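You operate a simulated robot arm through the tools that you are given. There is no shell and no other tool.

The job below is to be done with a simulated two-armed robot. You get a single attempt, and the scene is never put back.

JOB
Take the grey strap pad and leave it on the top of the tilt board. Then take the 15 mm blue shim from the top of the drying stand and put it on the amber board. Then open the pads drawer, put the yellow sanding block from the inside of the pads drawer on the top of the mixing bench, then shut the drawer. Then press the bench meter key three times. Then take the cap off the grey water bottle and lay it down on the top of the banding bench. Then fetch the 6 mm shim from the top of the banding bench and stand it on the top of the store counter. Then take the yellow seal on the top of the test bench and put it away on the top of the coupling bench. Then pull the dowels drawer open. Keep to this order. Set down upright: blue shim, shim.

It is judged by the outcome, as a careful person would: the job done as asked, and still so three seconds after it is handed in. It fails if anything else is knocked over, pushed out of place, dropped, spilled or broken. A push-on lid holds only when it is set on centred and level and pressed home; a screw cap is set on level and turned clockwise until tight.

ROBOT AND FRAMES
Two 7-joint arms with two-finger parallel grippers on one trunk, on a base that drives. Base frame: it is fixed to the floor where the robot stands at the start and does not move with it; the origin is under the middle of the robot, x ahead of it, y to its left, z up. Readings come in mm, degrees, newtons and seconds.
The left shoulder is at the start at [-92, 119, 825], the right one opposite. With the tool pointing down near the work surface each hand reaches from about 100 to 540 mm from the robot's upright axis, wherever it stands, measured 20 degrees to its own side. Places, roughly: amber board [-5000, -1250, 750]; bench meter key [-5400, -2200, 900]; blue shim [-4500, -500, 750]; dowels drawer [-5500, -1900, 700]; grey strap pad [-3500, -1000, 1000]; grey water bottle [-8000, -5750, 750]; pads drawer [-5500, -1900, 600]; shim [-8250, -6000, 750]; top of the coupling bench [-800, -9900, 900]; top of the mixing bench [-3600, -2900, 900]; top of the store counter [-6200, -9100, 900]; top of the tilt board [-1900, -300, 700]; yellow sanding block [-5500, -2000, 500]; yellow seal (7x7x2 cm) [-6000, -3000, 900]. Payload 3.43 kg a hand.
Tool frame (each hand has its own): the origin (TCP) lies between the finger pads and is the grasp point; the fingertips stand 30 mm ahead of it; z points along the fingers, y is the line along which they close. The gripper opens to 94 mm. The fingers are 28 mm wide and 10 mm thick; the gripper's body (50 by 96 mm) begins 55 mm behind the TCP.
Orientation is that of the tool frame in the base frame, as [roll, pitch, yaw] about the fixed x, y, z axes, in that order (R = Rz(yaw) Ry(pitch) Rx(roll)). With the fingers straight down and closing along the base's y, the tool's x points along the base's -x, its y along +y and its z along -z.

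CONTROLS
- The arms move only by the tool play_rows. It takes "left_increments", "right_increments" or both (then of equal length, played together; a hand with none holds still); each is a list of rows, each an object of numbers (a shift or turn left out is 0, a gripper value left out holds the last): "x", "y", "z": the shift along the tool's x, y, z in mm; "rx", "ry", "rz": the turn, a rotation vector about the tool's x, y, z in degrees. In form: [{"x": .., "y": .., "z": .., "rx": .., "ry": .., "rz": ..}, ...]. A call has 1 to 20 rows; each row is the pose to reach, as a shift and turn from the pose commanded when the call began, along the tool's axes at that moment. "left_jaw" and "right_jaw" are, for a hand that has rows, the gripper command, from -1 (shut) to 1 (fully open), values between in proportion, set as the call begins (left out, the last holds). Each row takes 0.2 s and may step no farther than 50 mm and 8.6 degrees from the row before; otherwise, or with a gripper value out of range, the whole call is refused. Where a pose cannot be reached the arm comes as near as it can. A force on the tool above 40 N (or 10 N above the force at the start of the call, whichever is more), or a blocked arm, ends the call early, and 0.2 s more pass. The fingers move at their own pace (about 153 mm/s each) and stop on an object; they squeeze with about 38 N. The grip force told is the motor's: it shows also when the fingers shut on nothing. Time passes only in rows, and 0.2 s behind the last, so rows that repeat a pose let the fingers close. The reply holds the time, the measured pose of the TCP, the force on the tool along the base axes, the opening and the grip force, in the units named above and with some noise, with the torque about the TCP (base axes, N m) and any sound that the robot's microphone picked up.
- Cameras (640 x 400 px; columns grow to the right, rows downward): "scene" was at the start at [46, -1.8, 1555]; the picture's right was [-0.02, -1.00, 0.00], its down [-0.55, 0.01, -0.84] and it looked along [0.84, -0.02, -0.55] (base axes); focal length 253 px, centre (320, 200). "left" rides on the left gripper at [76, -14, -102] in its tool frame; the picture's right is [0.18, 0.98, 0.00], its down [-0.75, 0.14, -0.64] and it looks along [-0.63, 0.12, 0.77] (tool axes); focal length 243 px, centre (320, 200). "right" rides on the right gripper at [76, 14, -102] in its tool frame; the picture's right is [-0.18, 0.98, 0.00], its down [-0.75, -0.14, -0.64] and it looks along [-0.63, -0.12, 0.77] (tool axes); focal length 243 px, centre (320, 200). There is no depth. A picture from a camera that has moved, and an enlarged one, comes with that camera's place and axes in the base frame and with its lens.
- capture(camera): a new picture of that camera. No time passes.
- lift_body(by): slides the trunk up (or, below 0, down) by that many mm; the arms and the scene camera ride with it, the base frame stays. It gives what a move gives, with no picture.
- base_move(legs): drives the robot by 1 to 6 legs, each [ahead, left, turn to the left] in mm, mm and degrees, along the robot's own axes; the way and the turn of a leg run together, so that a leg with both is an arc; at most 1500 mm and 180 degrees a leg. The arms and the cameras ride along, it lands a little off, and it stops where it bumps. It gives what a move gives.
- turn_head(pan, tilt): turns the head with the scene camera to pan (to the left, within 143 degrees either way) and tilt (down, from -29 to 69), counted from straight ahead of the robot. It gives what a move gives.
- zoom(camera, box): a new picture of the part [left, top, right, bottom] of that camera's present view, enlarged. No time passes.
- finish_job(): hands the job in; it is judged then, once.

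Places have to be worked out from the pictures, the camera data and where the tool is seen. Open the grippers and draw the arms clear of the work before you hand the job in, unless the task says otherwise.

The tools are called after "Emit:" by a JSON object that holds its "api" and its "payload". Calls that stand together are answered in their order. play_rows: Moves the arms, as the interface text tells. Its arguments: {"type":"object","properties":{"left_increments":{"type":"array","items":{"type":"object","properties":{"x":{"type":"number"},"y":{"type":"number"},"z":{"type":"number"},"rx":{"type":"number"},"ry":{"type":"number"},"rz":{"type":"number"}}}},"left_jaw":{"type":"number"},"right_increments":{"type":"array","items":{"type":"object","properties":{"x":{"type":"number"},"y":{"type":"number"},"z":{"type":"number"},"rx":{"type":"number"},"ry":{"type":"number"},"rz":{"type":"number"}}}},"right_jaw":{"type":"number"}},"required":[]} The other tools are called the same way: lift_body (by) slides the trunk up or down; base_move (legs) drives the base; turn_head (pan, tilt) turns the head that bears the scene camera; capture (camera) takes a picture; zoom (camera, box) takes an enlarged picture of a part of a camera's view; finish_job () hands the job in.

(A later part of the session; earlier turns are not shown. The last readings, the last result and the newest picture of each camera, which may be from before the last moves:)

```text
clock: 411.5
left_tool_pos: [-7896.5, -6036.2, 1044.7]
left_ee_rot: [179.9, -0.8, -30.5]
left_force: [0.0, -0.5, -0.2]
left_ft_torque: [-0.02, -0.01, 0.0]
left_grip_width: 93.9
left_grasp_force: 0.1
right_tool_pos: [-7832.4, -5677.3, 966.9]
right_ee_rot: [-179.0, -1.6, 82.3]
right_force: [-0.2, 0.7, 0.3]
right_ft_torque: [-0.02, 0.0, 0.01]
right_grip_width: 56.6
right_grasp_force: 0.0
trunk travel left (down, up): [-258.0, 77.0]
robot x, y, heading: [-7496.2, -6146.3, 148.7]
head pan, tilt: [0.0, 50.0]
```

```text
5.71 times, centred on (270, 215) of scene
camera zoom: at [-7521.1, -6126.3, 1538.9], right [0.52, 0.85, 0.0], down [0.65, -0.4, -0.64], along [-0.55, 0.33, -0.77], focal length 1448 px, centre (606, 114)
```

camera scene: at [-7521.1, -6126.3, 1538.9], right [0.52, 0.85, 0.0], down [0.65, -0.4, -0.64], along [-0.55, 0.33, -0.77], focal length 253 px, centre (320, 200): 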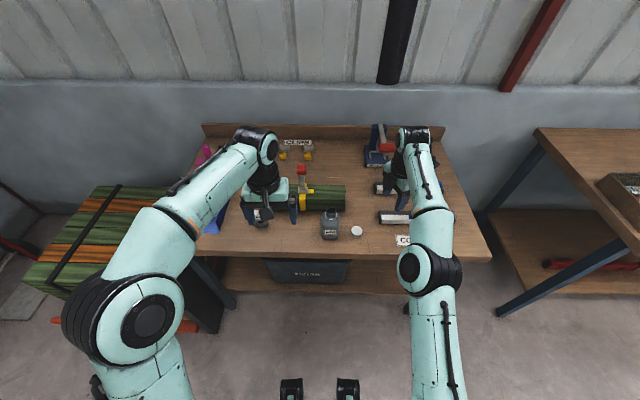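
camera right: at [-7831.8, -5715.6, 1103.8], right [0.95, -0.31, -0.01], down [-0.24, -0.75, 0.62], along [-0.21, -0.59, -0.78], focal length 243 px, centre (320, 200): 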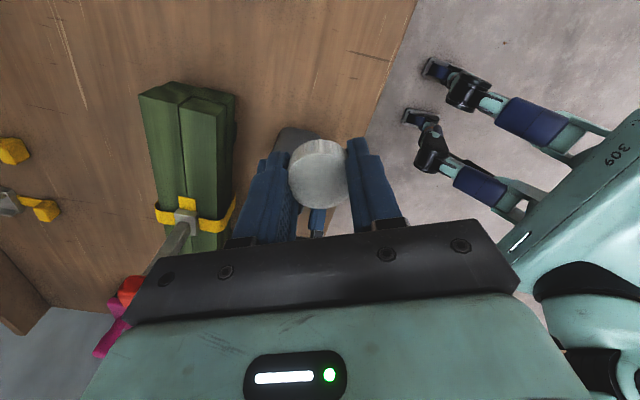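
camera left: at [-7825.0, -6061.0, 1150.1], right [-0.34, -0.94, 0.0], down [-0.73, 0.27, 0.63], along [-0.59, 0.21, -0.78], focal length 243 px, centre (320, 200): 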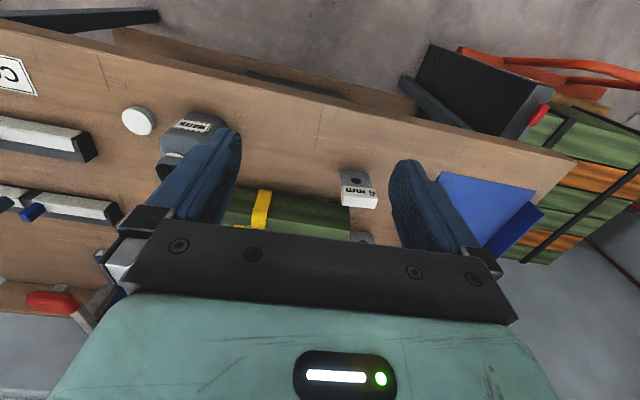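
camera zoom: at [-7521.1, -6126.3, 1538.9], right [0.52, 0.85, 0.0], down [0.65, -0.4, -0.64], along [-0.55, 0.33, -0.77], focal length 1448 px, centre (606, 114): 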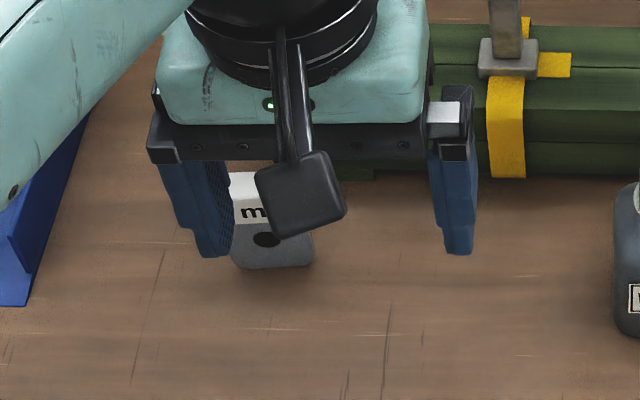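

The shim is an upright plate with a white grip block on top (z≈845–878) at about [-8055, -6045]. First I draw the right hand back and turn it to its normal yaw; then move the base 50 mm ahead for reach.

Emit:
{"api": "play_rows", "payload": {"right_increments": [{"x": -8, "y": 18, "z": -10}, {"x": -16, "y": 37, "z": -20}, {"x": -24, "y": 55, "z": -30}, {"x": -32, "y": 73, "z": -40}, {"x": -40, "y": 92, "z": -50}, {"x": -48, "y": 110, "z": -60, "rz": 8}, {"x": -56, "y": 128, "z": -60, "rz": 16}, {"x": -64, "y": 147, "z": -60, "rz": 24}, {"x": -72, "y": 165, "z": -60, "rz": 32}, {"x": -72, "y": 165, "z": -60, "rz": 40}, {"x": -72, "y": 165, "z": -60, "rz": 48}, {"x": -72, "y": 165, "z": -60, "rz": 56}, {"x": -72, "y": 165, "z": -60, "rz": 64}, {"x": -72, "y": 165, "z": -60, "rz": 72}, {"x": -72, "y": 165, "z": -60, "rz": 80}, {"x": -72, "y": 165, "z": -60, "rz": 88}, {"x": -72, "y": 165, "z": -60, "rz": 96}, {"x": -72, "y": 165, "z": -60, "rz": 104}, {"x": -72, "y": 165, "z": -60, "rz": 112}, {"x": -72, "y": 165, "z": -60, "rz": 113.5}], "right_jaw": 1}}

Emit:
{"api": "base_move", "payload": {"legs": [[50, 0, 0]]}}

Emit:
{"api": "capture", "payload": {"camera": "left"}}

```text
clock: 415.7
left_tool_pos: [-7895.4, -6035.1, 1046.1]
left_ee_rot: [-180.0, -0.8, -30.6]
left_force: [-1.0, 0.2, 0.8]
left_ft_torque: [0.03, 0.01, 0.02]
left_grip_width: 94.3
left_grasp_force: 0.1
right_tool_pos: [-7679.3, -5775.3, 1027.0]
right_ee_rot: [-178.9, 1.4, -31.4]
right_force: [-0.2, -0.1, -0.3]
right_ft_torque: [0.03, -0.02, 0.01]
right_grip_width: 94.2
right_grasp_force: 0.0
trunk travel left (down, up): [-258.0, 77.0]
robot x, y, heading: [-7495.1, -6145.6, 148.6]
head pan, tilt: [0.0, 50.0]
```

```text
clock: 416.6
left_tool_pos: [-7937.1, -6009.9, 1045.2]
left_ee_rot: [-180.0, -0.8, -30.7]
left_force: [0.4, 0.4, -0.5]
left_ft_torque: [0.02, -0.02, -0.03]
left_grip_width: 94.0
left_grasp_force: 0.0
right_tool_pos: [-7721.1, -5749.6, 1025.5]
right_ee_rot: [-178.8, 1.5, -31.3]
right_force: [-1.2, -0.1, 0.1]
right_ft_torque: [-0.03, -0.04, -0.04]
right_grip_width: 93.7
right_grasp_force: 0.0
trunk travel left (down, up): [-258.0, 77.0]
robot x, y, heading: [-7534.9, -6119.1, 148.7]
head pan, tilt: [0.0, 50.0]
```

```text
taken
camera left: at [-7866.5, -6035.8, 1149.9], right [-0.34, -0.94, 0.0], down [-0.73, 0.27, 0.63], along [-0.59, 0.21, -0.78], focal length 243 px, centre (320, 200)
```

left: 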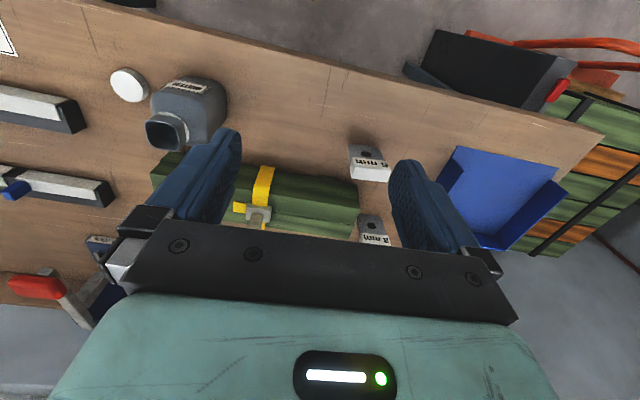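

I bring the left hand over the 6 mm shim's block, TCP z≈932.

Emit:
{"api": "play_rows", "payload": {"left_increments": [{"x": -28, "y": 29}, {"x": -56, "y": 58}, {"x": -83, "y": 86}, {"x": -83, "y": 86, "z": 40}, {"x": -83, "y": 86, "z": 80}, {"x": -83, "y": 86, "z": 113}, {"x": -83, "y": 86, "z": 113}]}}

Emit:
{"api": "zoom", "payload": {"camera": "left", "box": [220, 80, 460, 240]}}

Emit:
{"api": "zoom", "payload": {"camera": "scene", "box": [200, 150, 340, 260]}}

```text
clock: 418.2
left_tool_pos: [-8053.4, -6042.6, 932.8]
left_ee_rot: [-180.0, -0.8, -30.7]
left_force: [-0.4, -0.2, -0.2]
left_ft_torque: [0.04, 0.01, 0.0]
left_grip_width: 93.5
left_grasp_force: 0.1
right_tool_pos: [-7720.4, -5749.5, 1026.4]
right_ee_rot: [-178.8, 1.5, -31.2]
right_force: [0.6, 0.1, 0.5]
right_ft_torque: [-0.01, -0.01, -0.01]
right_grip_width: 94.2
right_grasp_force: 0.1
trunk travel left (down, up): [-258.0, 77.0]
robot x, y, heading: [-7534.0, -6118.9, 148.7]
head pan, tilt: [0.0, 50.0]
```

```text
2.50 times, centred on (340, 160) of left
camera zoom: at [-7982.1, -6067.5, 1036.3], right [-0.34, -0.94, 0.0], down [-0.73, 0.27, 0.63], along [-0.59, 0.22, -0.78], focal length 606 px, centre (270, 300)
```

zoom: 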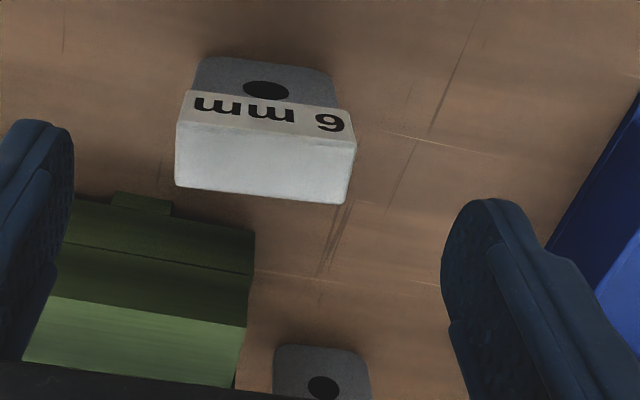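

```text
3.64 times, centred on (270, 205) of scene
camera zoom: at [-7561.8, -6101.4, 1538.9], right [0.52, 0.85, 0.0], down [0.65, -0.4, -0.64], along [-0.55, 0.33, -0.77], focal length 921 px, centre (502, 182)
```

zoom: 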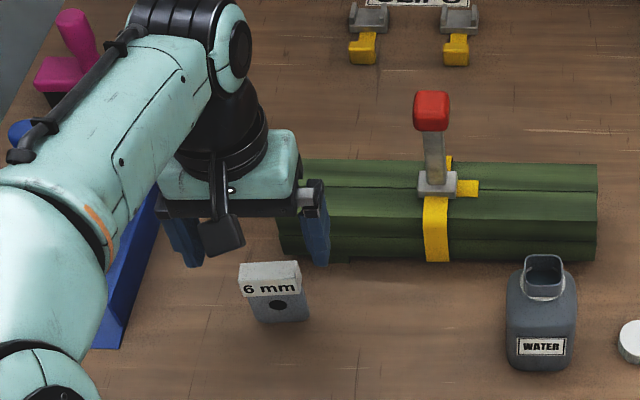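

The block centre is at [-8056, -6039]; I correct by ~4 mm, descend to TCP z≈866 and grip.

Emit:
{"api": "play_rows", "payload": {"left_increments": [{"x": -4, "y": -2}, {"x": -4, "y": -2, "z": 25}, {"x": -4, "y": -2, "z": 45}, {"x": -4, "y": -2, "z": 60}, {"x": -4, "y": -2, "z": 67}, {"x": -4, "y": -2, "z": 67}]}}

Emit:
{"api": "zoom", "payload": {"camera": "left", "box": [220, 80, 460, 240]}}

Emit:
{"api": "zoom", "payload": {"camera": "scene", "box": [200, 150, 340, 260]}}

```text
clock: 419.6
left_tool_pos: [-8052.5, -6039.8, 864.2]
left_ee_rot: [180.0, -0.8, -30.7]
left_force: [0.3, 0.1, 0.4]
left_ft_torque: [0.03, 0.02, 0.04]
left_grip_width: 94.1
left_grasp_force: 0.0
right_tool_pos: [-7720.9, -5749.5, 1027.0]
right_ee_rot: [-178.7, 1.5, -31.2]
right_force: [-0.1, -0.2, 0.7]
right_ft_torque: [0.03, 0.01, 0.02]
right_grip_width: 93.9
right_grasp_force: 0.0
trunk travel left (down, up): [-258.0, 77.0]
robot x, y, heading: [-7535.8, -6119.8, 148.9]
head pan, tilt: [0.0, 50.0]
```

```text
2.50 times, centred on (340, 160) of left
camera zoom: at [-7980.8, -6066.7, 968.4], right [-0.34, -0.94, 0.0], down [-0.73, 0.27, 0.63], along [-0.59, 0.22, -0.78], focal length 606 px, centre (270, 300)
```

zoom: 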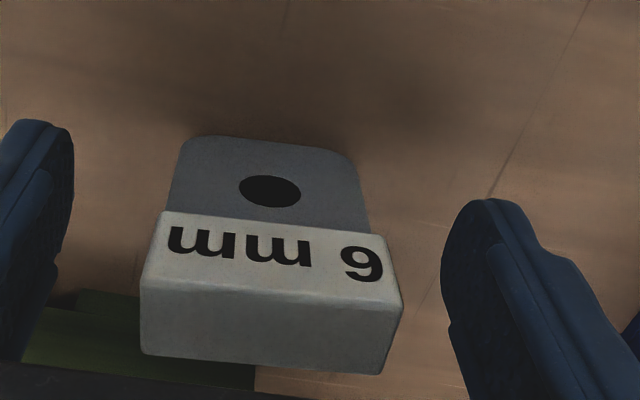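

```text
3.64 times, centred on (270, 205) of scene
camera zoom: at [-7561.9, -6101.4, 1538.9], right [0.52, 0.85, 0.0], down [0.65, -0.4, -0.64], along [-0.55, 0.33, -0.77], focal length 921 px, centre (502, 182)
```

zoom: 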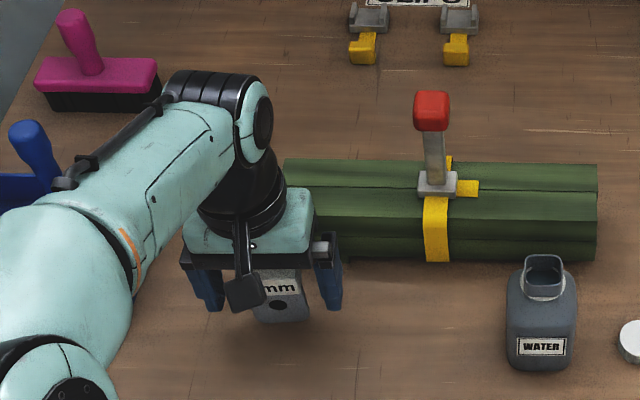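

The block is between the fingers. I close and lift.

Emit:
{"api": "play_rows", "payload": {"left_increments": [{"x": -2}, {"x": -2}, {"x": -2}, {"x": -2}], "left_jaw": -1}}

Emit:
{"api": "play_rows", "payload": {"left_increments": [{"z": -10}, {"z": -45}, {"z": -85}, {"z": -120}, {"x": 40, "z": -135}, {"x": 80, "z": -150}, {"x": 120, "z": -165}, {"x": 150, "z": -180}]}}

Emit:
{"api": "capture", "payload": {"camera": "left"}}

Emit:
{"api": "capture", "payload": {"camera": "scene"}}

```text
clock: 420.6
left_tool_pos: [-8052.9, -6039.2, 865.3]
left_ee_rot: [-180.0, -0.8, -30.7]
left_force: [1.1, -1.3, 2.5]
left_ft_torque: [-0.03, -0.1, -0.01]
left_grip_width: 51.6
left_grasp_force: 38.3
right_tool_pos: [-7720.6, -5748.4, 1026.9]
right_ee_rot: [-178.9, 1.5, -31.2]
right_force: [-0.1, -0.6, 1.0]
right_ft_torque: [-0.02, -0.06, 0.02]
right_grip_width: 94.2
right_grasp_force: 0.1
trunk travel left (down, up): [-258.0, 77.0]
robot x, y, heading: [-7534.8, -6119.4, 148.8]
head pan, tilt: [0.0, 50.0]
```

```text
clock: 422.4
left_tool_pos: [-7925.2, -6116.0, 1043.6]
left_ee_rot: [-180.0, -0.8, -30.7]
left_force: [0.0, -0.2, -1.2]
left_ft_torque: [0.01, -0.01, 0.0]
left_grip_width: 51.4
left_grasp_force: 37.7
right_tool_pos: [-7720.8, -5750.4, 1027.2]
right_ee_rot: [-178.8, 1.6, -31.2]
right_force: [0.1, -0.4, -0.1]
right_ft_torque: [0.04, -0.01, 0.02]
right_grip_width: 94.0
right_grasp_force: 0.1
trunk travel left (down, up): [-258.0, 77.0]
robot x, y, heading: [-7533.5, -6117.0, 148.7]
head pan, tilt: [0.0, 50.0]
```

```text
taken
camera left: at [-7854.1, -6141.5, 1148.0], right [-0.34, -0.94, 0.0], down [-0.73, 0.27, 0.63], along [-0.59, 0.22, -0.77], focal length 243 px, centre (320, 200)
```

left: 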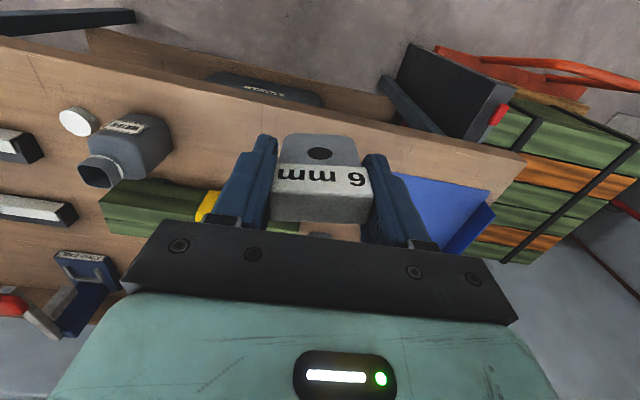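

```text
taken
camera scene: at [-7561.2, -6102.0, 1538.9], right [0.52, 0.85, 0.0], down [0.65, -0.4, -0.64], along [-0.55, 0.33, -0.77], focal length 253 px, centre (320, 200)
```

scene: 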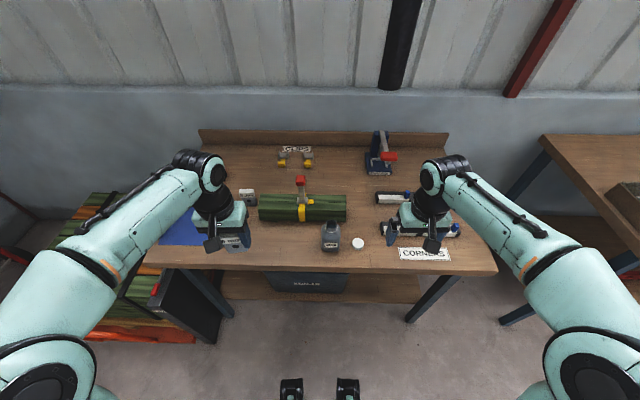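

The shim is held upright. I back off, turn left to face the end wall and look for the store counter.

Emit:
{"api": "base_move", "payload": {"legs": [[-560, 0, 0], [0, 0, 90]]}}

Emit:
{"api": "turn_head", "payload": {"pan": 20, "tilt": 20}}

Emit:
{"api": "capture", "payload": {"camera": "scene"}}

Emit:
{"api": "zoom", "payload": {"camera": "scene", "box": [150, 80, 500, 300]}}

```text
clock: 429.4
left_tool_pos: [-7059.0, -6801.8, 1043.5]
left_ee_rot: [179.9, -0.7, 59.1]
left_force: [0.0, 1.0, -1.3]
left_ft_torque: [-0.02, -0.01, -0.03]
left_grip_width: 51.5
left_grasp_force: 37.6
right_tool_pos: [-7423.9, -6595.7, 1026.5]
right_ee_rot: [-178.7, 1.4, 58.7]
right_force: [0.2, -0.8, -0.1]
right_ft_torque: [0.02, -0.02, 0.0]
right_grip_width: 94.1
right_grasp_force: 0.0
trunk travel left (down, up): [-258.0, 77.0]
robot x, y, heading: [-7054.1, -6409.1, -121.6]
head pan, tilt: [0.0, 50.0]
```

```text
clock: 430.4
left_tool_pos: [-7059.7, -6803.1, 1043.4]
left_ee_rot: [-180.0, -0.8, 59.3]
left_force: [0.4, 0.1, -1.7]
left_ft_torque: [-0.01, 0.01, 0.0]
left_grip_width: 51.7
left_grasp_force: 38.0
right_tool_pos: [-7425.5, -6595.6, 1026.3]
right_ee_rot: [-178.8, 1.5, 58.8]
right_force: [-0.2, -0.3, 0.6]
right_ft_torque: [0.0, -0.03, 0.03]
right_grip_width: 93.8
right_grasp_force: 0.1
trunk travel left (down, up): [-258.0, 77.0]
robot x, y, heading: [-7054.3, -6409.6, -121.3]
head pan, tilt: [20.0, 20.0]
```

```text
taken
camera scene: at [-7049.4, -6463.5, 1584.4], right [-0.98, 0.2, 0.0], down [0.07, 0.34, -0.94], along [-0.19, -0.92, -0.34], focal length 253 px, centre (320, 200)
```

scene: 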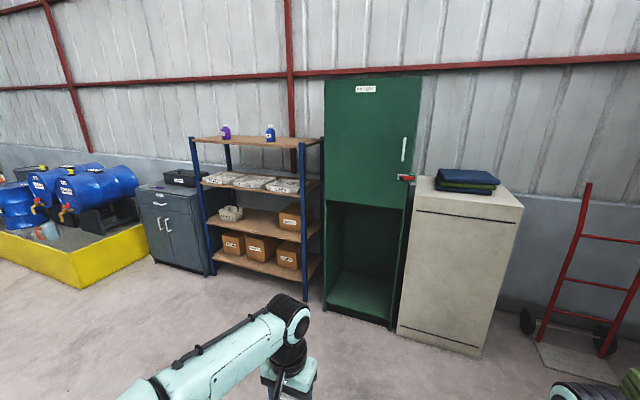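

```text
1.82 times, centred on (325, 190) of scene
camera zoom: at [-7049.4, -6463.5, 1584.4], right [-0.98, 0.2, 0.0], down [0.07, 0.34, -0.94], along [-0.19, -0.92, -0.34], focal length 461 px, centre (311, 218)
```

zoom: 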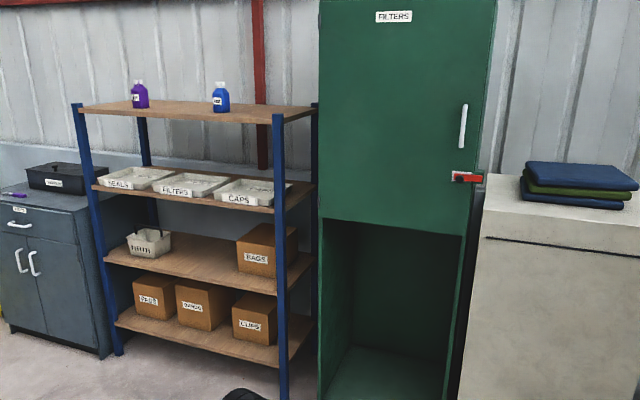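

The blue-grey cabinet on the left (near [-6200, -9000]) is the store counter. I slide left and drive toward it, then look.

Emit:
{"api": "base_move", "payload": {"legs": [[0, 1450, 0], [0, 400, 0], [900, 0, 0]]}}

Emit:
{"api": "turn_head", "payload": {"pan": 0, "tilt": 35}}

Emit:
{"api": "capture", "payload": {"camera": "scene"}}

```text
clock: 451.4
left_tool_pos: [-5896.2, -8540.7, 1043.1]
left_ee_rot: [180.0, -0.8, 60.8]
left_force: [0.8, -0.4, -2.5]
left_ft_torque: [0.01, -0.01, 0.0]
left_grip_width: 51.7
left_grasp_force: 38.2
right_tool_pos: [-6268.4, -8344.1, 1026.6]
right_ee_rot: [-178.7, 1.4, 60.2]
right_force: [1.2, 0.0, 0.0]
right_ft_torque: [0.0, 0.0, -0.01]
right_grip_width: 94.2
right_grasp_force: 0.0
trunk travel left (down, up): [-258.0, 77.0]
robot x, y, heading: [-5904.4, -8149.6, -119.7]
head pan, tilt: [20.0, 20.0]
```

```text
clock: 452.2
left_tool_pos: [-5896.3, -8540.3, 1044.4]
left_ee_rot: [179.9, -0.8, 60.7]
left_force: [0.4, 0.4, -1.8]
left_ft_torque: [0.01, -0.01, 0.0]
left_grip_width: 51.5
left_grasp_force: 38.2
right_tool_pos: [-6268.3, -8343.0, 1027.8]
right_ee_rot: [-178.8, 1.4, 60.2]
right_force: [-0.6, 0.4, 0.0]
right_ft_torque: [0.01, 0.01, -0.01]
right_grip_width: 94.0
right_grasp_force: 0.0
trunk travel left (down, up): [-258.0, 77.0]
robot x, y, heading: [-5901.3, -8150.6, -119.8]
head pan, tilt: [0.0, 35.0]
```

```text
taken
camera scene: at [-5923.6, -8186.6, 1560.7], right [-0.87, 0.5, 0.0], down [0.29, 0.5, -0.82], along [-0.41, -0.71, -0.57], focal length 253 px, centre (320, 200)
```

scene: 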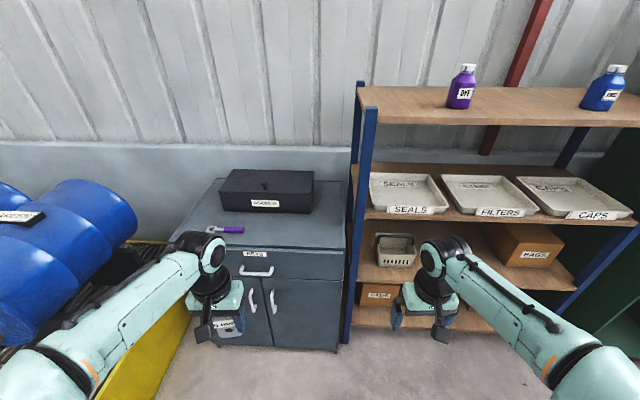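

The counter top has free room at its front right. I straighten and drive 290 mm closer.

Emit:
{"api": "base_move", "payload": {"legs": [[0, 0, -1.5], [290, 0, 0]]}}

Emit:
{"api": "turn_head", "payload": {"pan": 10, "tilt": 50}}

Emit:
{"api": "capture", "payload": {"camera": "scene"}}

Emit:
{"api": "capture", "payload": {"camera": "left"}}

```text
clock: 454.6
left_tool_pos: [-6050.0, -8784.9, 1043.3]
left_ee_rot: [180.0, -0.8, 59.9]
left_force: [-0.9, -0.9, -0.8]
left_ft_torque: [0.01, 0.0, -0.04]
left_grip_width: 51.5
left_grasp_force: 37.5
right_tool_pos: [-6417.1, -8582.6, 1027.1]
right_ee_rot: [-178.8, 1.5, 59.4]
right_force: [0.1, -0.3, -0.1]
right_ft_torque: [0.02, -0.05, 0.02]
right_grip_width: 94.1
right_grasp_force: 0.1
trunk travel left (down, up): [-258.0, 77.0]
robot x, y, heading: [-6050.6, -8392.9, -120.8]
head pan, tilt: [0.0, 35.0]
```

```text
clock: 455.4
left_tool_pos: [-6049.3, -8784.6, 1043.7]
left_ee_rot: [-179.9, -0.8, 59.9]
left_force: [-1.3, 0.5, -1.3]
left_ft_torque: [0.03, -0.01, 0.04]
left_grip_width: 51.9
left_grasp_force: 38.1
right_tool_pos: [-6417.1, -8582.3, 1026.5]
right_ee_rot: [-178.8, 1.5, 59.4]
right_force: [0.0, 1.0, 0.0]
right_ft_torque: [-0.03, -0.01, 0.01]
right_grip_width: 94.2
right_grasp_force: 0.1
trunk travel left (down, up): [-258.0, 77.0]
robot x, y, heading: [-6049.4, -8389.7, -120.7]
head pan, tilt: [10.0, 50.0]
```

```text
taken
camera scene: at [-6053.3, -8426.2, 1539.0], right [-0.94, 0.35, 0.0], down [0.27, 0.72, -0.64], along [-0.23, -0.6, -0.77], focal length 253 px, centre (320, 200)
```

scene: 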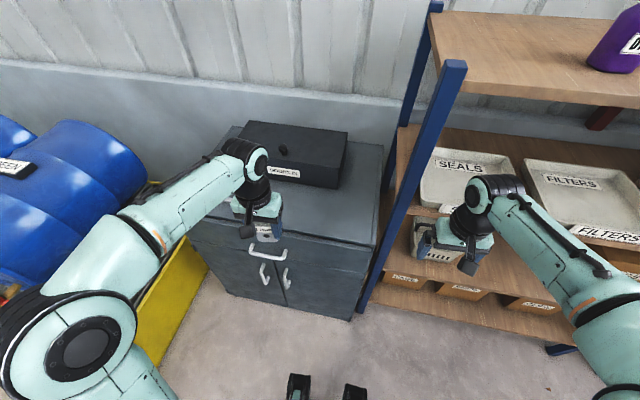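

```text
taken
camera left: at [-6024.2, -8712.4, 1147.9], right [0.94, -0.33, 0.0], down [-0.26, -0.73, 0.63], along [-0.21, -0.6, -0.78], focal length 243 px, centre (320, 200)
```

left: 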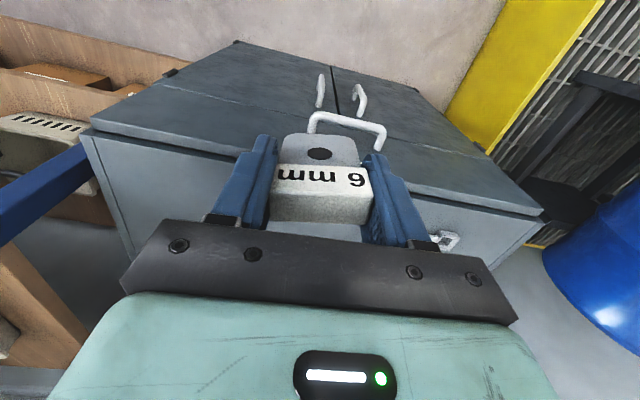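

I move 40 mm closer and then carry the shim over the free front-right area of the counter at about [-6245, -8873].

Emit:
{"api": "base_move", "payload": {"legs": [[40, 0, 0]]}}

Emit:
{"api": "play_rows", "payload": {"left_increments": [{"x": 0, "y": 0}]}}

```text
clock: 456.2
left_tool_pos: [-6069.8, -8821.1, 1044.0]
left_ee_rot: [-180.0, -0.8, 59.9]
left_force: [-0.4, -0.7, -0.9]
left_ft_torque: [0.03, -0.01, -0.02]
left_grip_width: 51.4
left_grasp_force: 37.9
right_tool_pos: [-6438.0, -8619.1, 1027.3]
right_ee_rot: [-178.8, 1.5, 59.5]
right_force: [0.1, 0.8, 0.3]
right_ft_torque: [-0.02, -0.02, 0.03]
right_grip_width: 94.1
right_grasp_force: 0.1
trunk travel left (down, up): [-258.0, 77.0]
robot x, y, heading: [-6068.7, -8429.2, -120.6]
head pan, tilt: [10.0, 50.0]
```

```text
clock: 456.6
left_tool_pos: [-6070.5, -8819.7, 1043.5]
left_ee_rot: [-179.9, -0.8, 59.8]
left_force: [-0.2, 0.7, -0.9]
left_ft_torque: [0.04, -0.02, -0.03]
left_grip_width: 51.6
left_grasp_force: 38.0
right_tool_pos: [-6436.8, -8617.8, 1026.7]
right_ee_rot: [-178.7, 1.4, 59.4]
right_force: [-0.2, 0.4, 1.4]
right_ft_torque: [0.03, 0.01, 0.02]
right_grip_width: 93.8
right_grasp_force: 0.0
trunk travel left (down, up): [-258.0, 77.0]
robot x, y, heading: [-6069.4, -8427.9, -120.6]
head pan, tilt: [10.0, 50.0]
```

Emit:
{"api": "play_rows", "payload": {"left_increments": [{"x": -33, "y": -31}, {"x": -66, "y": -62}, {"x": -100, "y": -93}, {"x": -134, "y": -124}, {"x": -134, "y": -124, "z": 40}, {"x": -134, "y": -124, "z": 80}, {"x": -134, "y": -124, "z": 95}, {"x": -134, "y": -124, "z": 95}]}}

Emit:
{"api": "capture", "payload": {"camera": "left"}}

Emit:
{"api": "zoom", "payload": {"camera": "scene", "box": [220, 120, 420, 280]}}

```text
clock: 458.4
left_tool_pos: [-6243.9, -8874.9, 946.2]
left_ee_rot: [-179.9, -0.8, 59.9]
left_force: [-0.1, -0.7, -1.8]
left_ft_torque: [0.03, 0.03, -0.03]
left_grip_width: 51.6
left_grasp_force: 38.3
right_tool_pos: [-6437.1, -8618.1, 1027.2]
right_ee_rot: [-178.8, 1.5, 59.5]
right_force: [-0.5, -0.6, -0.6]
right_ft_torque: [-0.02, 0.02, 0.03]
right_grip_width: 94.1
right_grasp_force: 0.0
trunk travel left (down, up): [-258.0, 77.0]
robot x, y, heading: [-6067.9, -8427.3, -120.4]
head pan, tilt: [10.0, 50.0]
```

```text
taken
camera left: at [-6219.3, -8801.6, 1050.1], right [0.94, -0.33, 0.0], down [-0.26, -0.73, 0.63], along [-0.21, -0.6, -0.78], focal length 243 px, centre (320, 200)
```

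left: 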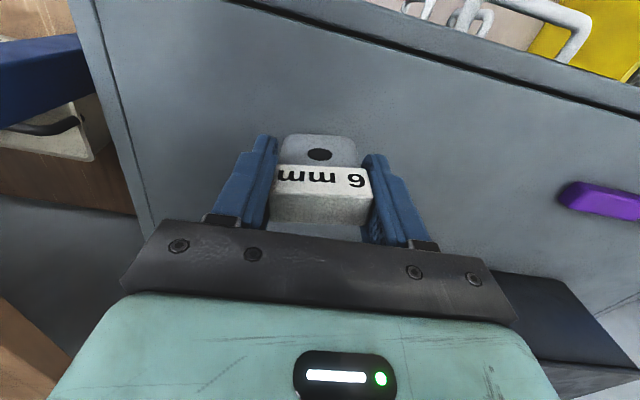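

```text
2.50 times, centred on (320, 200) of scene
camera zoom: at [-6074.7, -8462.3, 1538.9], right [-0.94, 0.35, 0.0], down [0.27, 0.72, -0.64], along [-0.23, -0.6, -0.77], focal length 633 px, centre (320, 200)
```

zoom: 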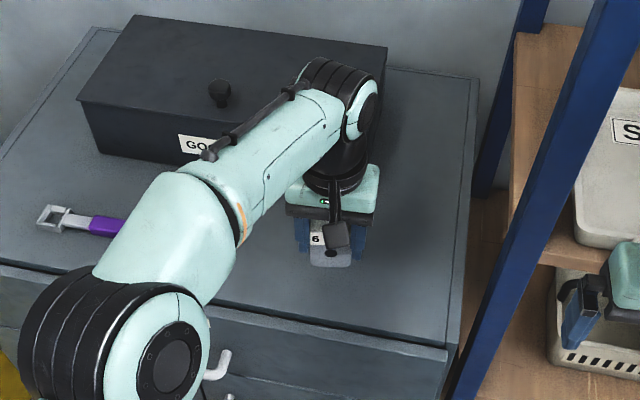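

Clear below. I lower the shim in small steps until it stands on the counter.

Emit:
{"api": "play_rows", "payload": {"left_increments": [{"z": 8}, {"z": 15}, {"z": 20}, {"z": 23}]}}

Emit:
{"api": "play_rows", "payload": {"left_increments": [{"z": 3}, {"z": 6}, {"z": 8}, {"z": 10}]}}

Emit:
{"api": "play_rows", "payload": {"left_increments": [{"z": 2}, {"z": 4}, {"z": 6}, {"z": 8}]}}

Emit:
{"api": "zoom", "payload": {"camera": "scene", "box": [260, 160, 380, 240]}}

```text
clock: 459.4
left_tool_pos: [-6244.1, -8873.7, 923.5]
left_ee_rot: [179.9, -0.7, 59.9]
left_force: [0.2, 0.4, 3.5]
left_ft_torque: [-0.01, -0.02, 0.01]
left_grip_width: 51.4
left_grasp_force: 37.8
right_tool_pos: [-6437.7, -8617.8, 1027.0]
right_ee_rot: [-178.8, 1.5, 59.5]
right_force: [0.4, 0.1, 0.1]
right_ft_torque: [0.0, -0.01, 0.01]
right_grip_width: 94.1
right_grasp_force: 0.2
trunk travel left (down, up): [-258.0, 77.0]
robot x, y, heading: [-6069.6, -8428.6, -120.6]
head pan, tilt: [10.0, 50.0]
```

```text
clock: 460.5
left_tool_pos: [-6245.7, -8873.7, 921.2]
left_ee_rot: [-179.7, 0.0, 60.0]
left_force: [3.1, 3.9, 10.3]
left_ft_torque: [0.15, -0.36, 0.02]
left_grip_width: 51.6
left_grasp_force: 37.7
right_tool_pos: [-6437.5, -8618.2, 1026.9]
right_ee_rot: [-178.7, 1.4, 59.5]
right_force: [-0.1, -0.6, -0.1]
right_ft_torque: [-0.04, -0.02, -0.03]
right_grip_width: 93.9
right_grasp_force: 0.0
trunk travel left (down, up): [-258.0, 77.0]
robot x, y, heading: [-6074.3, -8427.2, -120.7]
head pan, tilt: [10.0, 50.0]
stopped in row 4 (left hand): the force on the tool passed its limit at 41 N (the readings are from after the stop); the commanded pose is now the measured one
```

```text
clock: 461.2
left_tool_pos: [-6246.1, -8875.6, 919.1]
left_ee_rot: [-179.7, 0.5, 60.1]
left_force: [3.9, 4.5, 12.6]
left_ft_torque: [0.17, -0.42, 0.08]
left_grip_width: 51.6
left_grasp_force: 37.5
right_tool_pos: [-6436.6, -8617.9, 1026.2]
right_ee_rot: [-178.8, 1.6, 59.5]
right_force: [-0.2, 0.0, 1.0]
right_ft_torque: [0.03, -0.04, 0.02]
right_grip_width: 94.1
right_grasp_force: 0.0
trunk travel left (down, up): [-258.0, 77.0]
robot x, y, heading: [-6068.0, -8425.2, -120.3]
head pan, tilt: [10.0, 50.0]
stopped in row 3 (left hand): the force on the tool passed its limit at 43 N (the readings are from after the stop); the commanded pose is now the measured one
```

```text
5.00 times, centred on (320, 200) of scene
camera zoom: at [-6074.3, -8461.7, 1538.8], right [-0.94, 0.35, 0.0], down [0.27, 0.72, -0.64], along [-0.23, -0.6, -0.77], focal length 1267 px, centre (320, 200)
```

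zoom: 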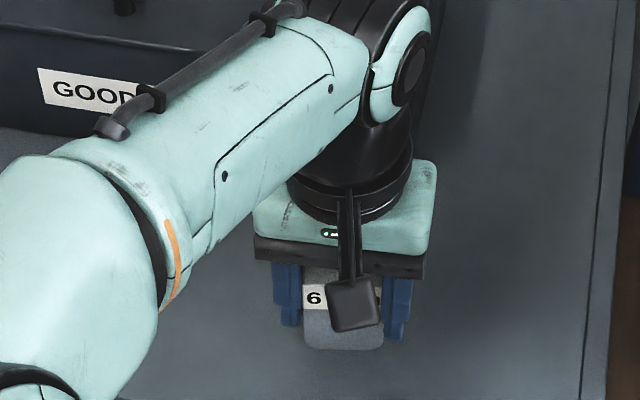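

It stands on the counter (pressed a little). I ease off 2 mm and open, then rise straight up.

Emit:
{"api": "play_rows", "payload": {"left_increments": [{"z": -2}, {"z": -2}]}}

Emit:
{"api": "play_rows", "payload": {"left_increments": [{"z": 0}, {"z": 0}, {"z": 0}], "left_jaw": 0.7}}

Emit:
{"api": "play_rows", "payload": {"left_increments": [{"z": -15}, {"z": -45}, {"z": -80}, {"z": -110}, {"x": 40, "z": -115}, {"x": 80, "z": -120}, {"x": 120, "z": -125}]}}

Emit:
{"api": "zoom", "payload": {"camera": "scene", "box": [240, 140, 400, 250]}}

Emit:
{"api": "capture", "payload": {"camera": "left"}}

```text
clock: 461.8
left_tool_pos: [-6245.3, -8875.1, 919.9]
left_ee_rot: [-179.8, 0.4, 60.1]
left_force: [-0.3, 0.5, 2.6]
left_ft_torque: [0.07, -0.07, 0.06]
left_grip_width: 51.8
left_grasp_force: 37.4
right_tool_pos: [-6438.0, -8618.6, 1026.7]
right_ee_rot: [-178.8, 1.5, 59.5]
right_force: [0.4, -0.2, 0.6]
right_ft_torque: [0.0, -0.01, -0.01]
right_grip_width: 94.0
right_grasp_force: 0.0
trunk travel left (down, up): [-258.0, 77.0]
robot x, y, heading: [-6071.3, -8424.1, -120.6]
head pan, tilt: [10.0, 50.0]
```

```text
clock: 462.6
left_tool_pos: [-6246.3, -8875.7, 920.8]
left_ee_rot: [-179.7, 0.4, 60.1]
left_force: [-0.2, -0.2, 0.2]
left_ft_torque: [0.03, 0.05, 0.01]
left_grip_width: 80.0
left_grasp_force: 0.0
right_tool_pos: [-6438.0, -8618.8, 1027.2]
right_ee_rot: [-178.8, 1.6, 59.5]
right_force: [-0.3, 0.3, 0.2]
right_ft_torque: [-0.02, 0.0, -0.02]
right_grip_width: 93.9
right_grasp_force: 0.1
trunk travel left (down, up): [-258.0, 77.0]
robot x, y, heading: [-6067.8, -8423.7, -120.2]
head pan, tilt: [10.0, 50.0]
```

```text
clock: 464.2
left_tool_pos: [-6187.1, -8770.2, 1044.9]
left_ee_rot: [-179.8, 0.4, 60.1]
left_force: [-0.5, -0.3, -0.4]
left_ft_torque: [-0.03, 0.02, -0.01]
left_grip_width: 79.7
left_grasp_force: 0.0
right_tool_pos: [-6436.8, -8618.2, 1028.3]
right_ee_rot: [-178.8, 1.7, 59.5]
right_force: [-0.5, -0.2, 0.0]
right_ft_torque: [-0.05, 0.02, 0.01]
right_grip_width: 94.2
right_grasp_force: 0.0
trunk travel left (down, up): [-258.0, 77.0]
robot x, y, heading: [-6072.7, -8427.6, -120.7]
head pan, tilt: [10.0, 50.0]
```

```text
3.64 times, centred on (320, 195) of scene
camera zoom: at [-6073.5, -8461.2, 1538.9], right [-0.94, 0.35, 0.0], down [0.27, 0.72, -0.64], along [-0.23, -0.6, -0.77], focal length 921 px, centre (320, 218)
```

zoom: 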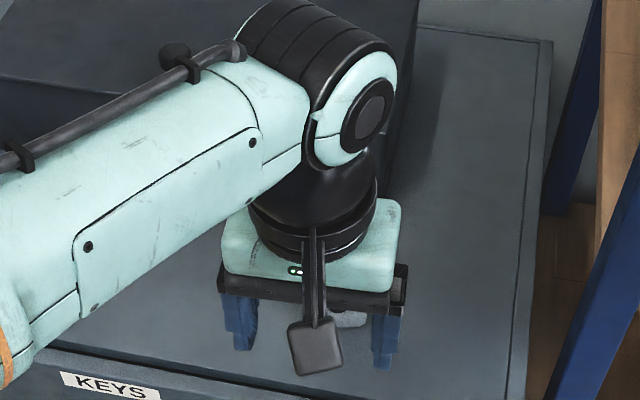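

```text
taken
camera left: at [-6160.3, -8696.0, 1147.4], right [0.94, -0.33, -0.01], down [-0.25, -0.72, 0.65], along [-0.22, -0.61, -0.76], focal length 243 px, centre (320, 200)
```

left: 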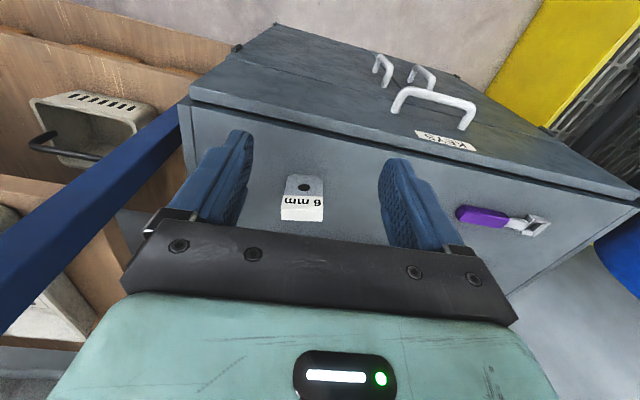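

The 6 mm shim stands upright on the store counter. I back off and drive to the test bench with the yellow seal.

Emit:
{"api": "base_move", "payload": {"legs": [[-500, 0, 0], [0, 0, -156], [1500, 0, 0], [1500, 0, 0], [1450, 0, 0]]}}

Emit:
{"api": "turn_head", "payload": {"pan": 50, "tilt": 25}}

Emit:
{"api": "capture", "payload": {"camera": "scene"}}

```text
clock: 494.1
left_tool_pos: [-5673.1, -3211.9, 1045.9]
left_ee_rot: [-179.8, 0.4, -92.5]
left_force: [0.0, -0.2, -0.4]
left_ft_torque: [0.01, 0.0, 0.05]
left_grip_width: 79.8
left_grasp_force: 0.1
right_tool_pos: [-5381.3, -3233.3, 1027.3]
right_ee_rot: [-178.8, 1.5, -93.2]
right_force: [-0.6, 0.6, -0.4]
right_ft_torque: [0.04, -0.03, 0.0]
right_grip_width: 94.1
right_grasp_force: 0.1
trunk travel left (down, up): [-258.0, 77.0]
robot x, y, heading: [-5618.5, -3570.2, 86.9]
head pan, tilt: [10.0, 50.0]
```

```text
clock: 495.2
left_tool_pos: [-5673.6, -3211.6, 1044.1]
left_ee_rot: [-179.8, 0.4, -92.5]
left_force: [1.1, 0.1, 0.2]
left_ft_torque: [-0.02, 0.0, 0.04]
left_grip_width: 79.7
left_grasp_force: 0.0
right_tool_pos: [-5380.9, -3232.6, 1026.3]
right_ee_rot: [-178.8, 1.4, -93.1]
right_force: [-0.1, -0.3, 0.1]
right_ft_torque: [0.01, 0.04, 0.01]
right_grip_width: 94.1
right_grasp_force: 0.1
trunk travel left (down, up): [-258.0, 77.0]
robot x, y, heading: [-5620.2, -3573.6, 87.0]
head pan, tilt: [50.0, 25.0]
```

```text
taken
camera scene: at [-5687.8, -3550.6, 1576.4], right [0.69, 0.73, 0.0], down [0.31, -0.29, -0.91], along [-0.66, 0.62, -0.42], focal length 253 px, centre (320, 200)
```

scene: 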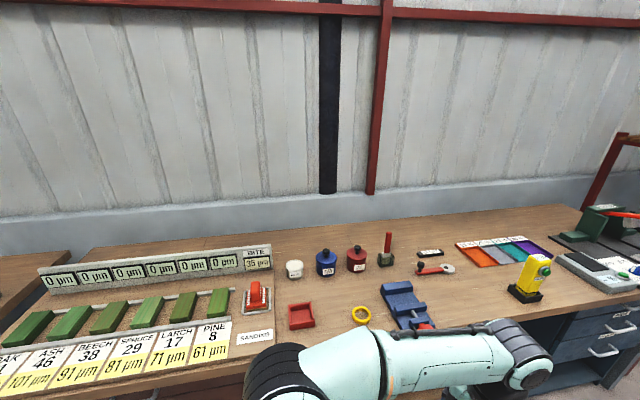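

The yellow ring is at about [-6018, -3059]. I back up slightly, turn to face the bench and slide right to line up the right hand.

Emit:
{"api": "base_move", "payload": {"legs": [[-150, 0, 0], [0, 0, 61.7], [0, -230, 0]]}}

Emit:
{"api": "turn_head", "payload": {"pan": 0, "tilt": 40}}

Emit:
{"api": "capture", "payload": {"camera": "scene"}}

```text
clock: 501.6
left_tool_pos: [-5854.3, -3407.6, 1043.9]
left_ee_rot: [-179.8, 0.3, -29.6]
left_force: [-0.5, -0.1, 0.5]
left_ft_torque: [0.04, 0.01, -0.01]
left_grip_width: 80.0
left_grasp_force: 0.1
right_tool_pos: [-5702.3, -3158.2, 1026.2]
right_ee_rot: [-178.7, 1.4, -30.3]
right_force: [-0.2, 0.1, -0.1]
right_ft_torque: [0.0, -0.01, 0.0]
right_grip_width: 93.9
right_grasp_force: 0.0
trunk travel left (down, up): [-258.0, 77.0]
robot x, y, heading: [-5514.6, -3522.7, 149.7]
head pan, tilt: [50.0, 25.0]
```

```text
clock: 502.7
left_tool_pos: [-5854.2, -3409.2, 1044.9]
left_ee_rot: [-179.8, 0.4, -29.6]
left_force: [0.2, -0.3, 0.1]
left_ft_torque: [0.01, -0.01, 0.03]
left_grip_width: 79.9
left_grasp_force: 0.0
right_tool_pos: [-5703.0, -3158.2, 1027.3]
right_ee_rot: [-178.8, 1.5, -30.3]
right_force: [-0.4, 0.2, 0.1]
right_ft_torque: [0.01, 0.0, -0.01]
right_grip_width: 94.2
right_grasp_force: 0.1
trunk travel left (down, up): [-258.0, 77.0]
robot x, y, heading: [-5512.6, -3524.7, 149.7]
head pan, tilt: [0.0, 40.0]
```

```text
taken
camera scene: at [-5546.3, -3502.9, 1553.1], right [0.51, 0.86, 0.0], down [0.55, -0.32, -0.77], along [-0.66, 0.39, -0.64], focal length 253 px, centre (320, 200)
```

scene: 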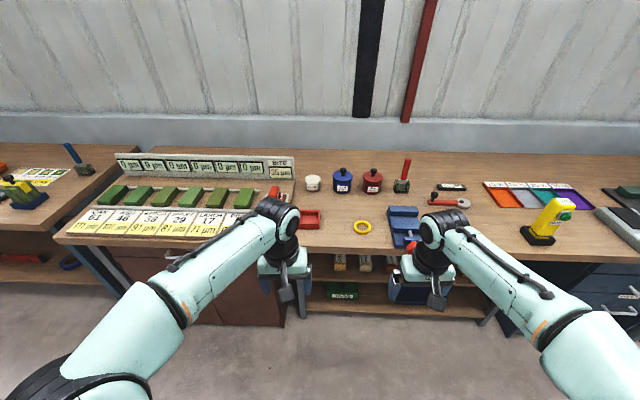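

The ring is ~665 mm ahead and 155 mm right. I draw the left hand back and up, then drive 190 mm ahead.

Emit:
{"api": "play_rows", "payload": {"left_increments": [{"x": 35, "z": -20}, {"x": 70, "z": -40}, {"x": 105, "z": -60}], "left_jaw": 1}}

Emit:
{"api": "base_move", "payload": {"legs": [[0, 0, -0.8], [185, 0, 0]]}}

Emit:
{"api": "turn_head", "payload": {"pan": -10, "tilt": 50}}

Emit:
{"api": "zoom", "payload": {"camera": "scene", "box": [240, 130, 440, 270]}}

Emit:
{"api": "capture", "payload": {"camera": "right"}}

```text
clock: 503.5
left_tool_pos: [-5760.5, -3463.2, 1102.6]
left_ee_rot: [-179.8, 0.6, -29.6]
left_force: [-0.8, 0.4, -0.3]
left_ft_torque: [0.03, 0.01, -0.01]
left_grip_width: 94.2
left_grasp_force: 0.1
right_tool_pos: [-5702.5, -3157.7, 1027.6]
right_ee_rot: [-178.8, 1.6, -30.4]
right_force: [1.1, -0.5, 0.1]
right_ft_torque: [0.02, -0.01, 0.01]
right_grip_width: 93.9
right_grasp_force: 0.1
trunk travel left (down, up): [-258.0, 77.0]
robot x, y, heading: [-5510.5, -3522.1, 149.7]
head pan, tilt: [0.0, 40.0]
```

```text
clock: 505.4
left_tool_pos: [-5916.9, -3365.4, 1103.0]
left_ee_rot: [-179.8, 0.4, -30.1]
left_force: [-0.1, 0.0, 0.1]
left_ft_torque: [-0.01, -0.02, -0.04]
left_grip_width: 94.1
left_grasp_force: 0.0
right_tool_pos: [-5857.5, -3061.2, 1026.8]
right_ee_rot: [-178.8, 1.5, -30.8]
right_force: [-0.2, 0.0, 0.0]
right_ft_torque: [-0.01, 0.02, 0.0]
right_grip_width: 94.1
right_grasp_force: 0.1
trunk travel left (down, up): [-258.0, 77.0]
robot x, y, heading: [-5666.8, -3427.4, 149.1]
head pan, tilt: [0.0, 40.0]
```

```text
clock: 506.1
left_tool_pos: [-5916.8, -3364.5, 1103.1]
left_ee_rot: [-179.6, 0.4, -30.2]
left_force: [-0.1, -0.4, 0.0]
left_ft_torque: [0.01, -0.01, -0.01]
left_grip_width: 94.3
left_grasp_force: 0.0
right_tool_pos: [-5856.8, -3061.2, 1028.8]
right_ee_rot: [-178.8, 1.4, -30.8]
right_force: [-0.7, 0.6, 0.1]
right_ft_torque: [0.02, -0.01, -0.01]
right_grip_width: 93.9
right_grasp_force: 0.1
trunk travel left (down, up): [-258.0, 77.0]
robot x, y, heading: [-5668.8, -3428.8, 149.5]
head pan, tilt: [-10.0, 50.0]
```

```text
2.86 times, centred on (340, 200) of scene
camera zoom: at [-5687.6, -3401.5, 1539.0], right [0.66, 0.76, 0.0], down [0.58, -0.5, -0.64], along [-0.49, 0.42, -0.77], focal length 724 px, centre (263, 200)
```

zoom: 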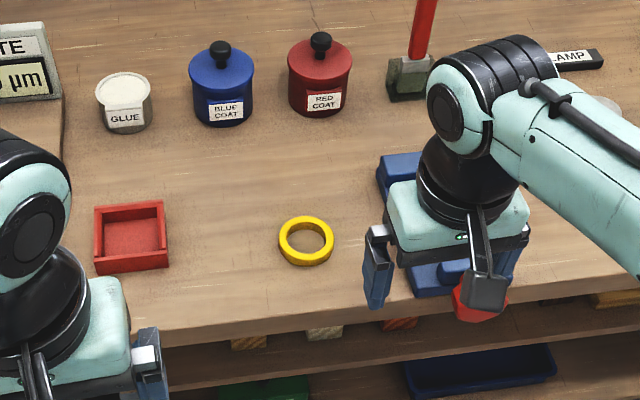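

```text
taken
camera right: at [-5796.9, -3114.8, 1127.1], right [-0.66, -0.75, -0.02], down [-0.57, 0.49, 0.66], along [-0.49, 0.45, -0.75], focal length 243 px, centre (320, 200)
```

right: 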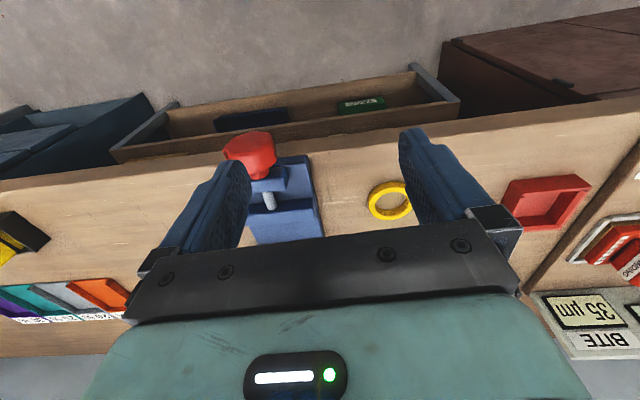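

Triangulation puts the ring at about [-6042, -3030, 855]. I move 40 mm closer, level the right hand and bring it above the ring.

Emit:
{"api": "base_move", "payload": {"legs": [[40, 0, 0]]}}

Emit:
{"api": "play_rows", "payload": {"right_increments": [{"x": -34, "y": 17, "rx": -1.2, "ry": 1.5}, {"x": -68, "y": 34, "rx": -1.2, "ry": 1.5}, {"x": -102, "y": 51, "rx": -1.2, "ry": 1.5}, {"x": -135, "y": 68, "rx": -1.2, "ry": 1.5}, {"x": -135, "y": 68, "z": 40, "rx": -1.2, "ry": 1.5}, {"x": -135, "y": 68, "z": 70, "rx": -1.2, "ry": 1.5}, {"x": -135, "y": 68, "z": 70, "rx": -1.2, "ry": 1.5}]}}

Emit:
{"api": "capture", "payload": {"camera": "right"}}

Emit:
{"api": "zoom", "payload": {"camera": "scene", "box": [240, 130, 440, 270]}}

```text
clock: 507.0
left_tool_pos: [-5949.1, -3345.9, 1103.1]
left_ee_rot: [-179.7, 0.4, -30.2]
left_force: [-0.3, -0.1, 0.0]
left_ft_torque: [-0.01, -0.02, -0.02]
left_grip_width: 93.7
left_grasp_force: 0.0
right_tool_pos: [-5889.7, -3042.0, 1026.4]
right_ee_rot: [-178.8, 1.5, -30.8]
right_force: [0.8, 0.2, 0.1]
right_ft_torque: [0.0, -0.04, 0.03]
right_grip_width: 94.0
right_grasp_force: 0.1
trunk travel left (down, up): [-258.0, 77.0]
robot x, y, heading: [-5700.4, -3411.0, 149.2]
head pan, tilt: [-10.0, 50.0]
```

```text
clock: 508.6
left_tool_pos: [-5949.5, -3346.0, 1103.0]
left_ee_rot: [-179.6, 0.4, -30.2]
left_force: [0.4, -0.3, 0.1]
left_ft_torque: [0.01, 0.04, 0.0]
left_grip_width: 94.0
left_grasp_force: 0.0
right_tool_pos: [-6038.9, -3029.6, 960.7]
right_ee_rot: [180.0, 0.0, -31.0]
right_force: [-0.4, 0.1, -0.1]
right_ft_torque: [-0.01, -0.01, 0.0]
right_grip_width: 94.0
right_grasp_force: 0.0
trunk travel left (down, up): [-258.0, 77.0]
robot x, y, heading: [-5701.0, -3409.6, 149.0]
head pan, tilt: [-10.0, 50.0]
```

```text
taken
camera right: at [-5981.6, -3081.0, 1062.7], right [-0.66, -0.75, 0.0], down [-0.57, 0.51, 0.64], along [-0.48, 0.43, -0.77], focal length 243 px, centre (320, 200)
```

right: 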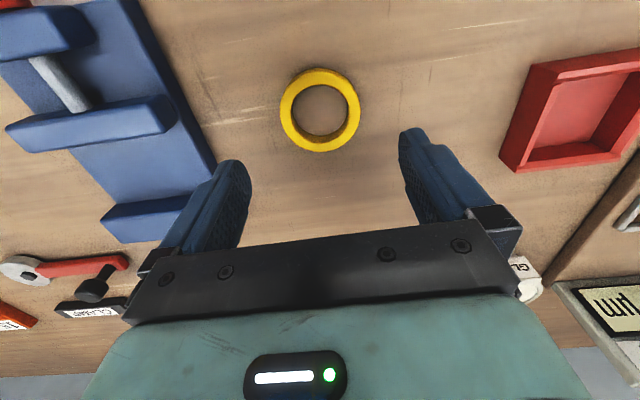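

```text
2.86 times, centred on (340, 200) of scene
camera zoom: at [-5720.7, -3381.5, 1538.9], right [0.66, 0.76, 0.0], down [0.58, -0.5, -0.64], along [-0.49, 0.42, -0.77], focal length 724 px, centre (263, 200)
```

zoom: 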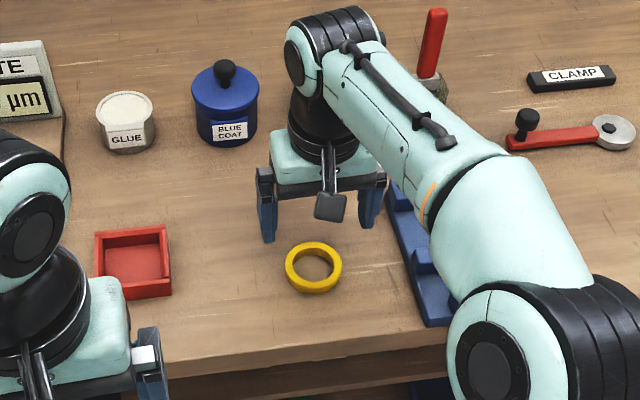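

The hand is centred over the ring. I descend to TCP z≈885, then creep to find the bench.

Emit:
{"api": "play_rows", "payload": {"right_increments": [{"x": -1, "y": -1, "z": 35}, {"x": -1, "y": -1, "z": 65}, {"x": -1, "y": -1, "z": 75}, {"x": -1, "y": -1, "z": 75}]}}

Emit:
{"api": "capture", "payload": {"camera": "right"}}

Emit:
{"api": "play_rows", "payload": {"right_increments": [{"z": 2}, {"z": 4}, {"z": 6}]}}

```text
clock: 509.6
left_tool_pos: [-5947.8, -3345.2, 1102.3]
left_ee_rot: [-179.7, 0.4, -30.2]
left_force: [0.0, 1.3, 0.8]
left_ft_torque: [0.03, -0.02, 0.0]
left_grip_width: 94.2
left_grasp_force: 0.1
right_tool_pos: [-6041.1, -3026.4, 891.4]
right_ee_rot: [179.9, 0.6, -31.0]
right_force: [4.5, -3.7, 10.8]
right_ft_torque: [0.27, -0.56, -0.34]
right_grip_width: 93.5
right_grasp_force: 0.1
trunk travel left (down, up): [-258.0, 77.0]
robot x, y, heading: [-5699.6, -3407.6, 149.0]
head pan, tilt: [-10.0, 50.0]
stopped in row 4 (right hand): the force on the tool passed its limit at 41 N (the readings are from after the stop); the commanded pose is now the measured one
```

```text
taken
camera right: at [-5982.6, -3077.8, 991.6], right [-0.66, -0.75, 0.0], down [-0.57, 0.51, 0.65], along [-0.49, 0.43, -0.76], focal length 243 px, centre (320, 200)
```

right: 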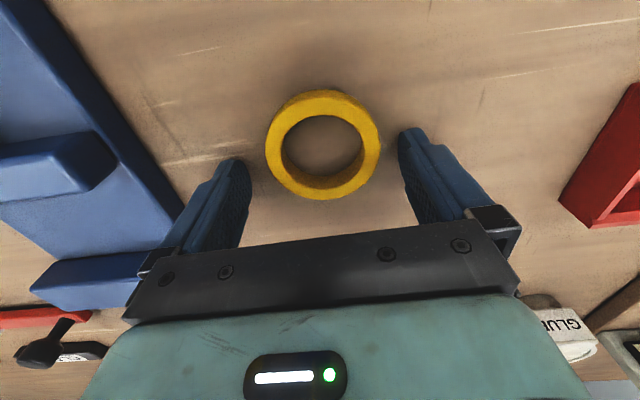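

```text
clock: 510.3
left_tool_pos: [-5949.3, -3346.5, 1103.0]
left_ee_rot: [-179.7, 0.5, -30.1]
left_force: [0.6, -0.4, -0.1]
left_ft_torque: [0.01, -0.01, -0.03]
left_grip_width: 94.1
left_grasp_force: 0.1
right_tool_pos: [-6042.4, -3026.3, 890.8]
right_ee_rot: [-180.0, 1.1, -31.0]
right_force: [7.4, -5.7, 13.6]
right_ft_torque: [0.29, -0.71, -0.51]
right_grip_width: 93.0
right_grasp_force: 0.1
trunk travel left (down, up): [-258.0, 77.0]
robot x, y, heading: [-5702.1, -3410.2, 149.0]
head pan, tilt: [-10.0, 50.0]
stopped in row 3 (right hand): the force on the tool passed its limit at 43 N (the readings are from after the stop); the commanded pose is now the measured one
```

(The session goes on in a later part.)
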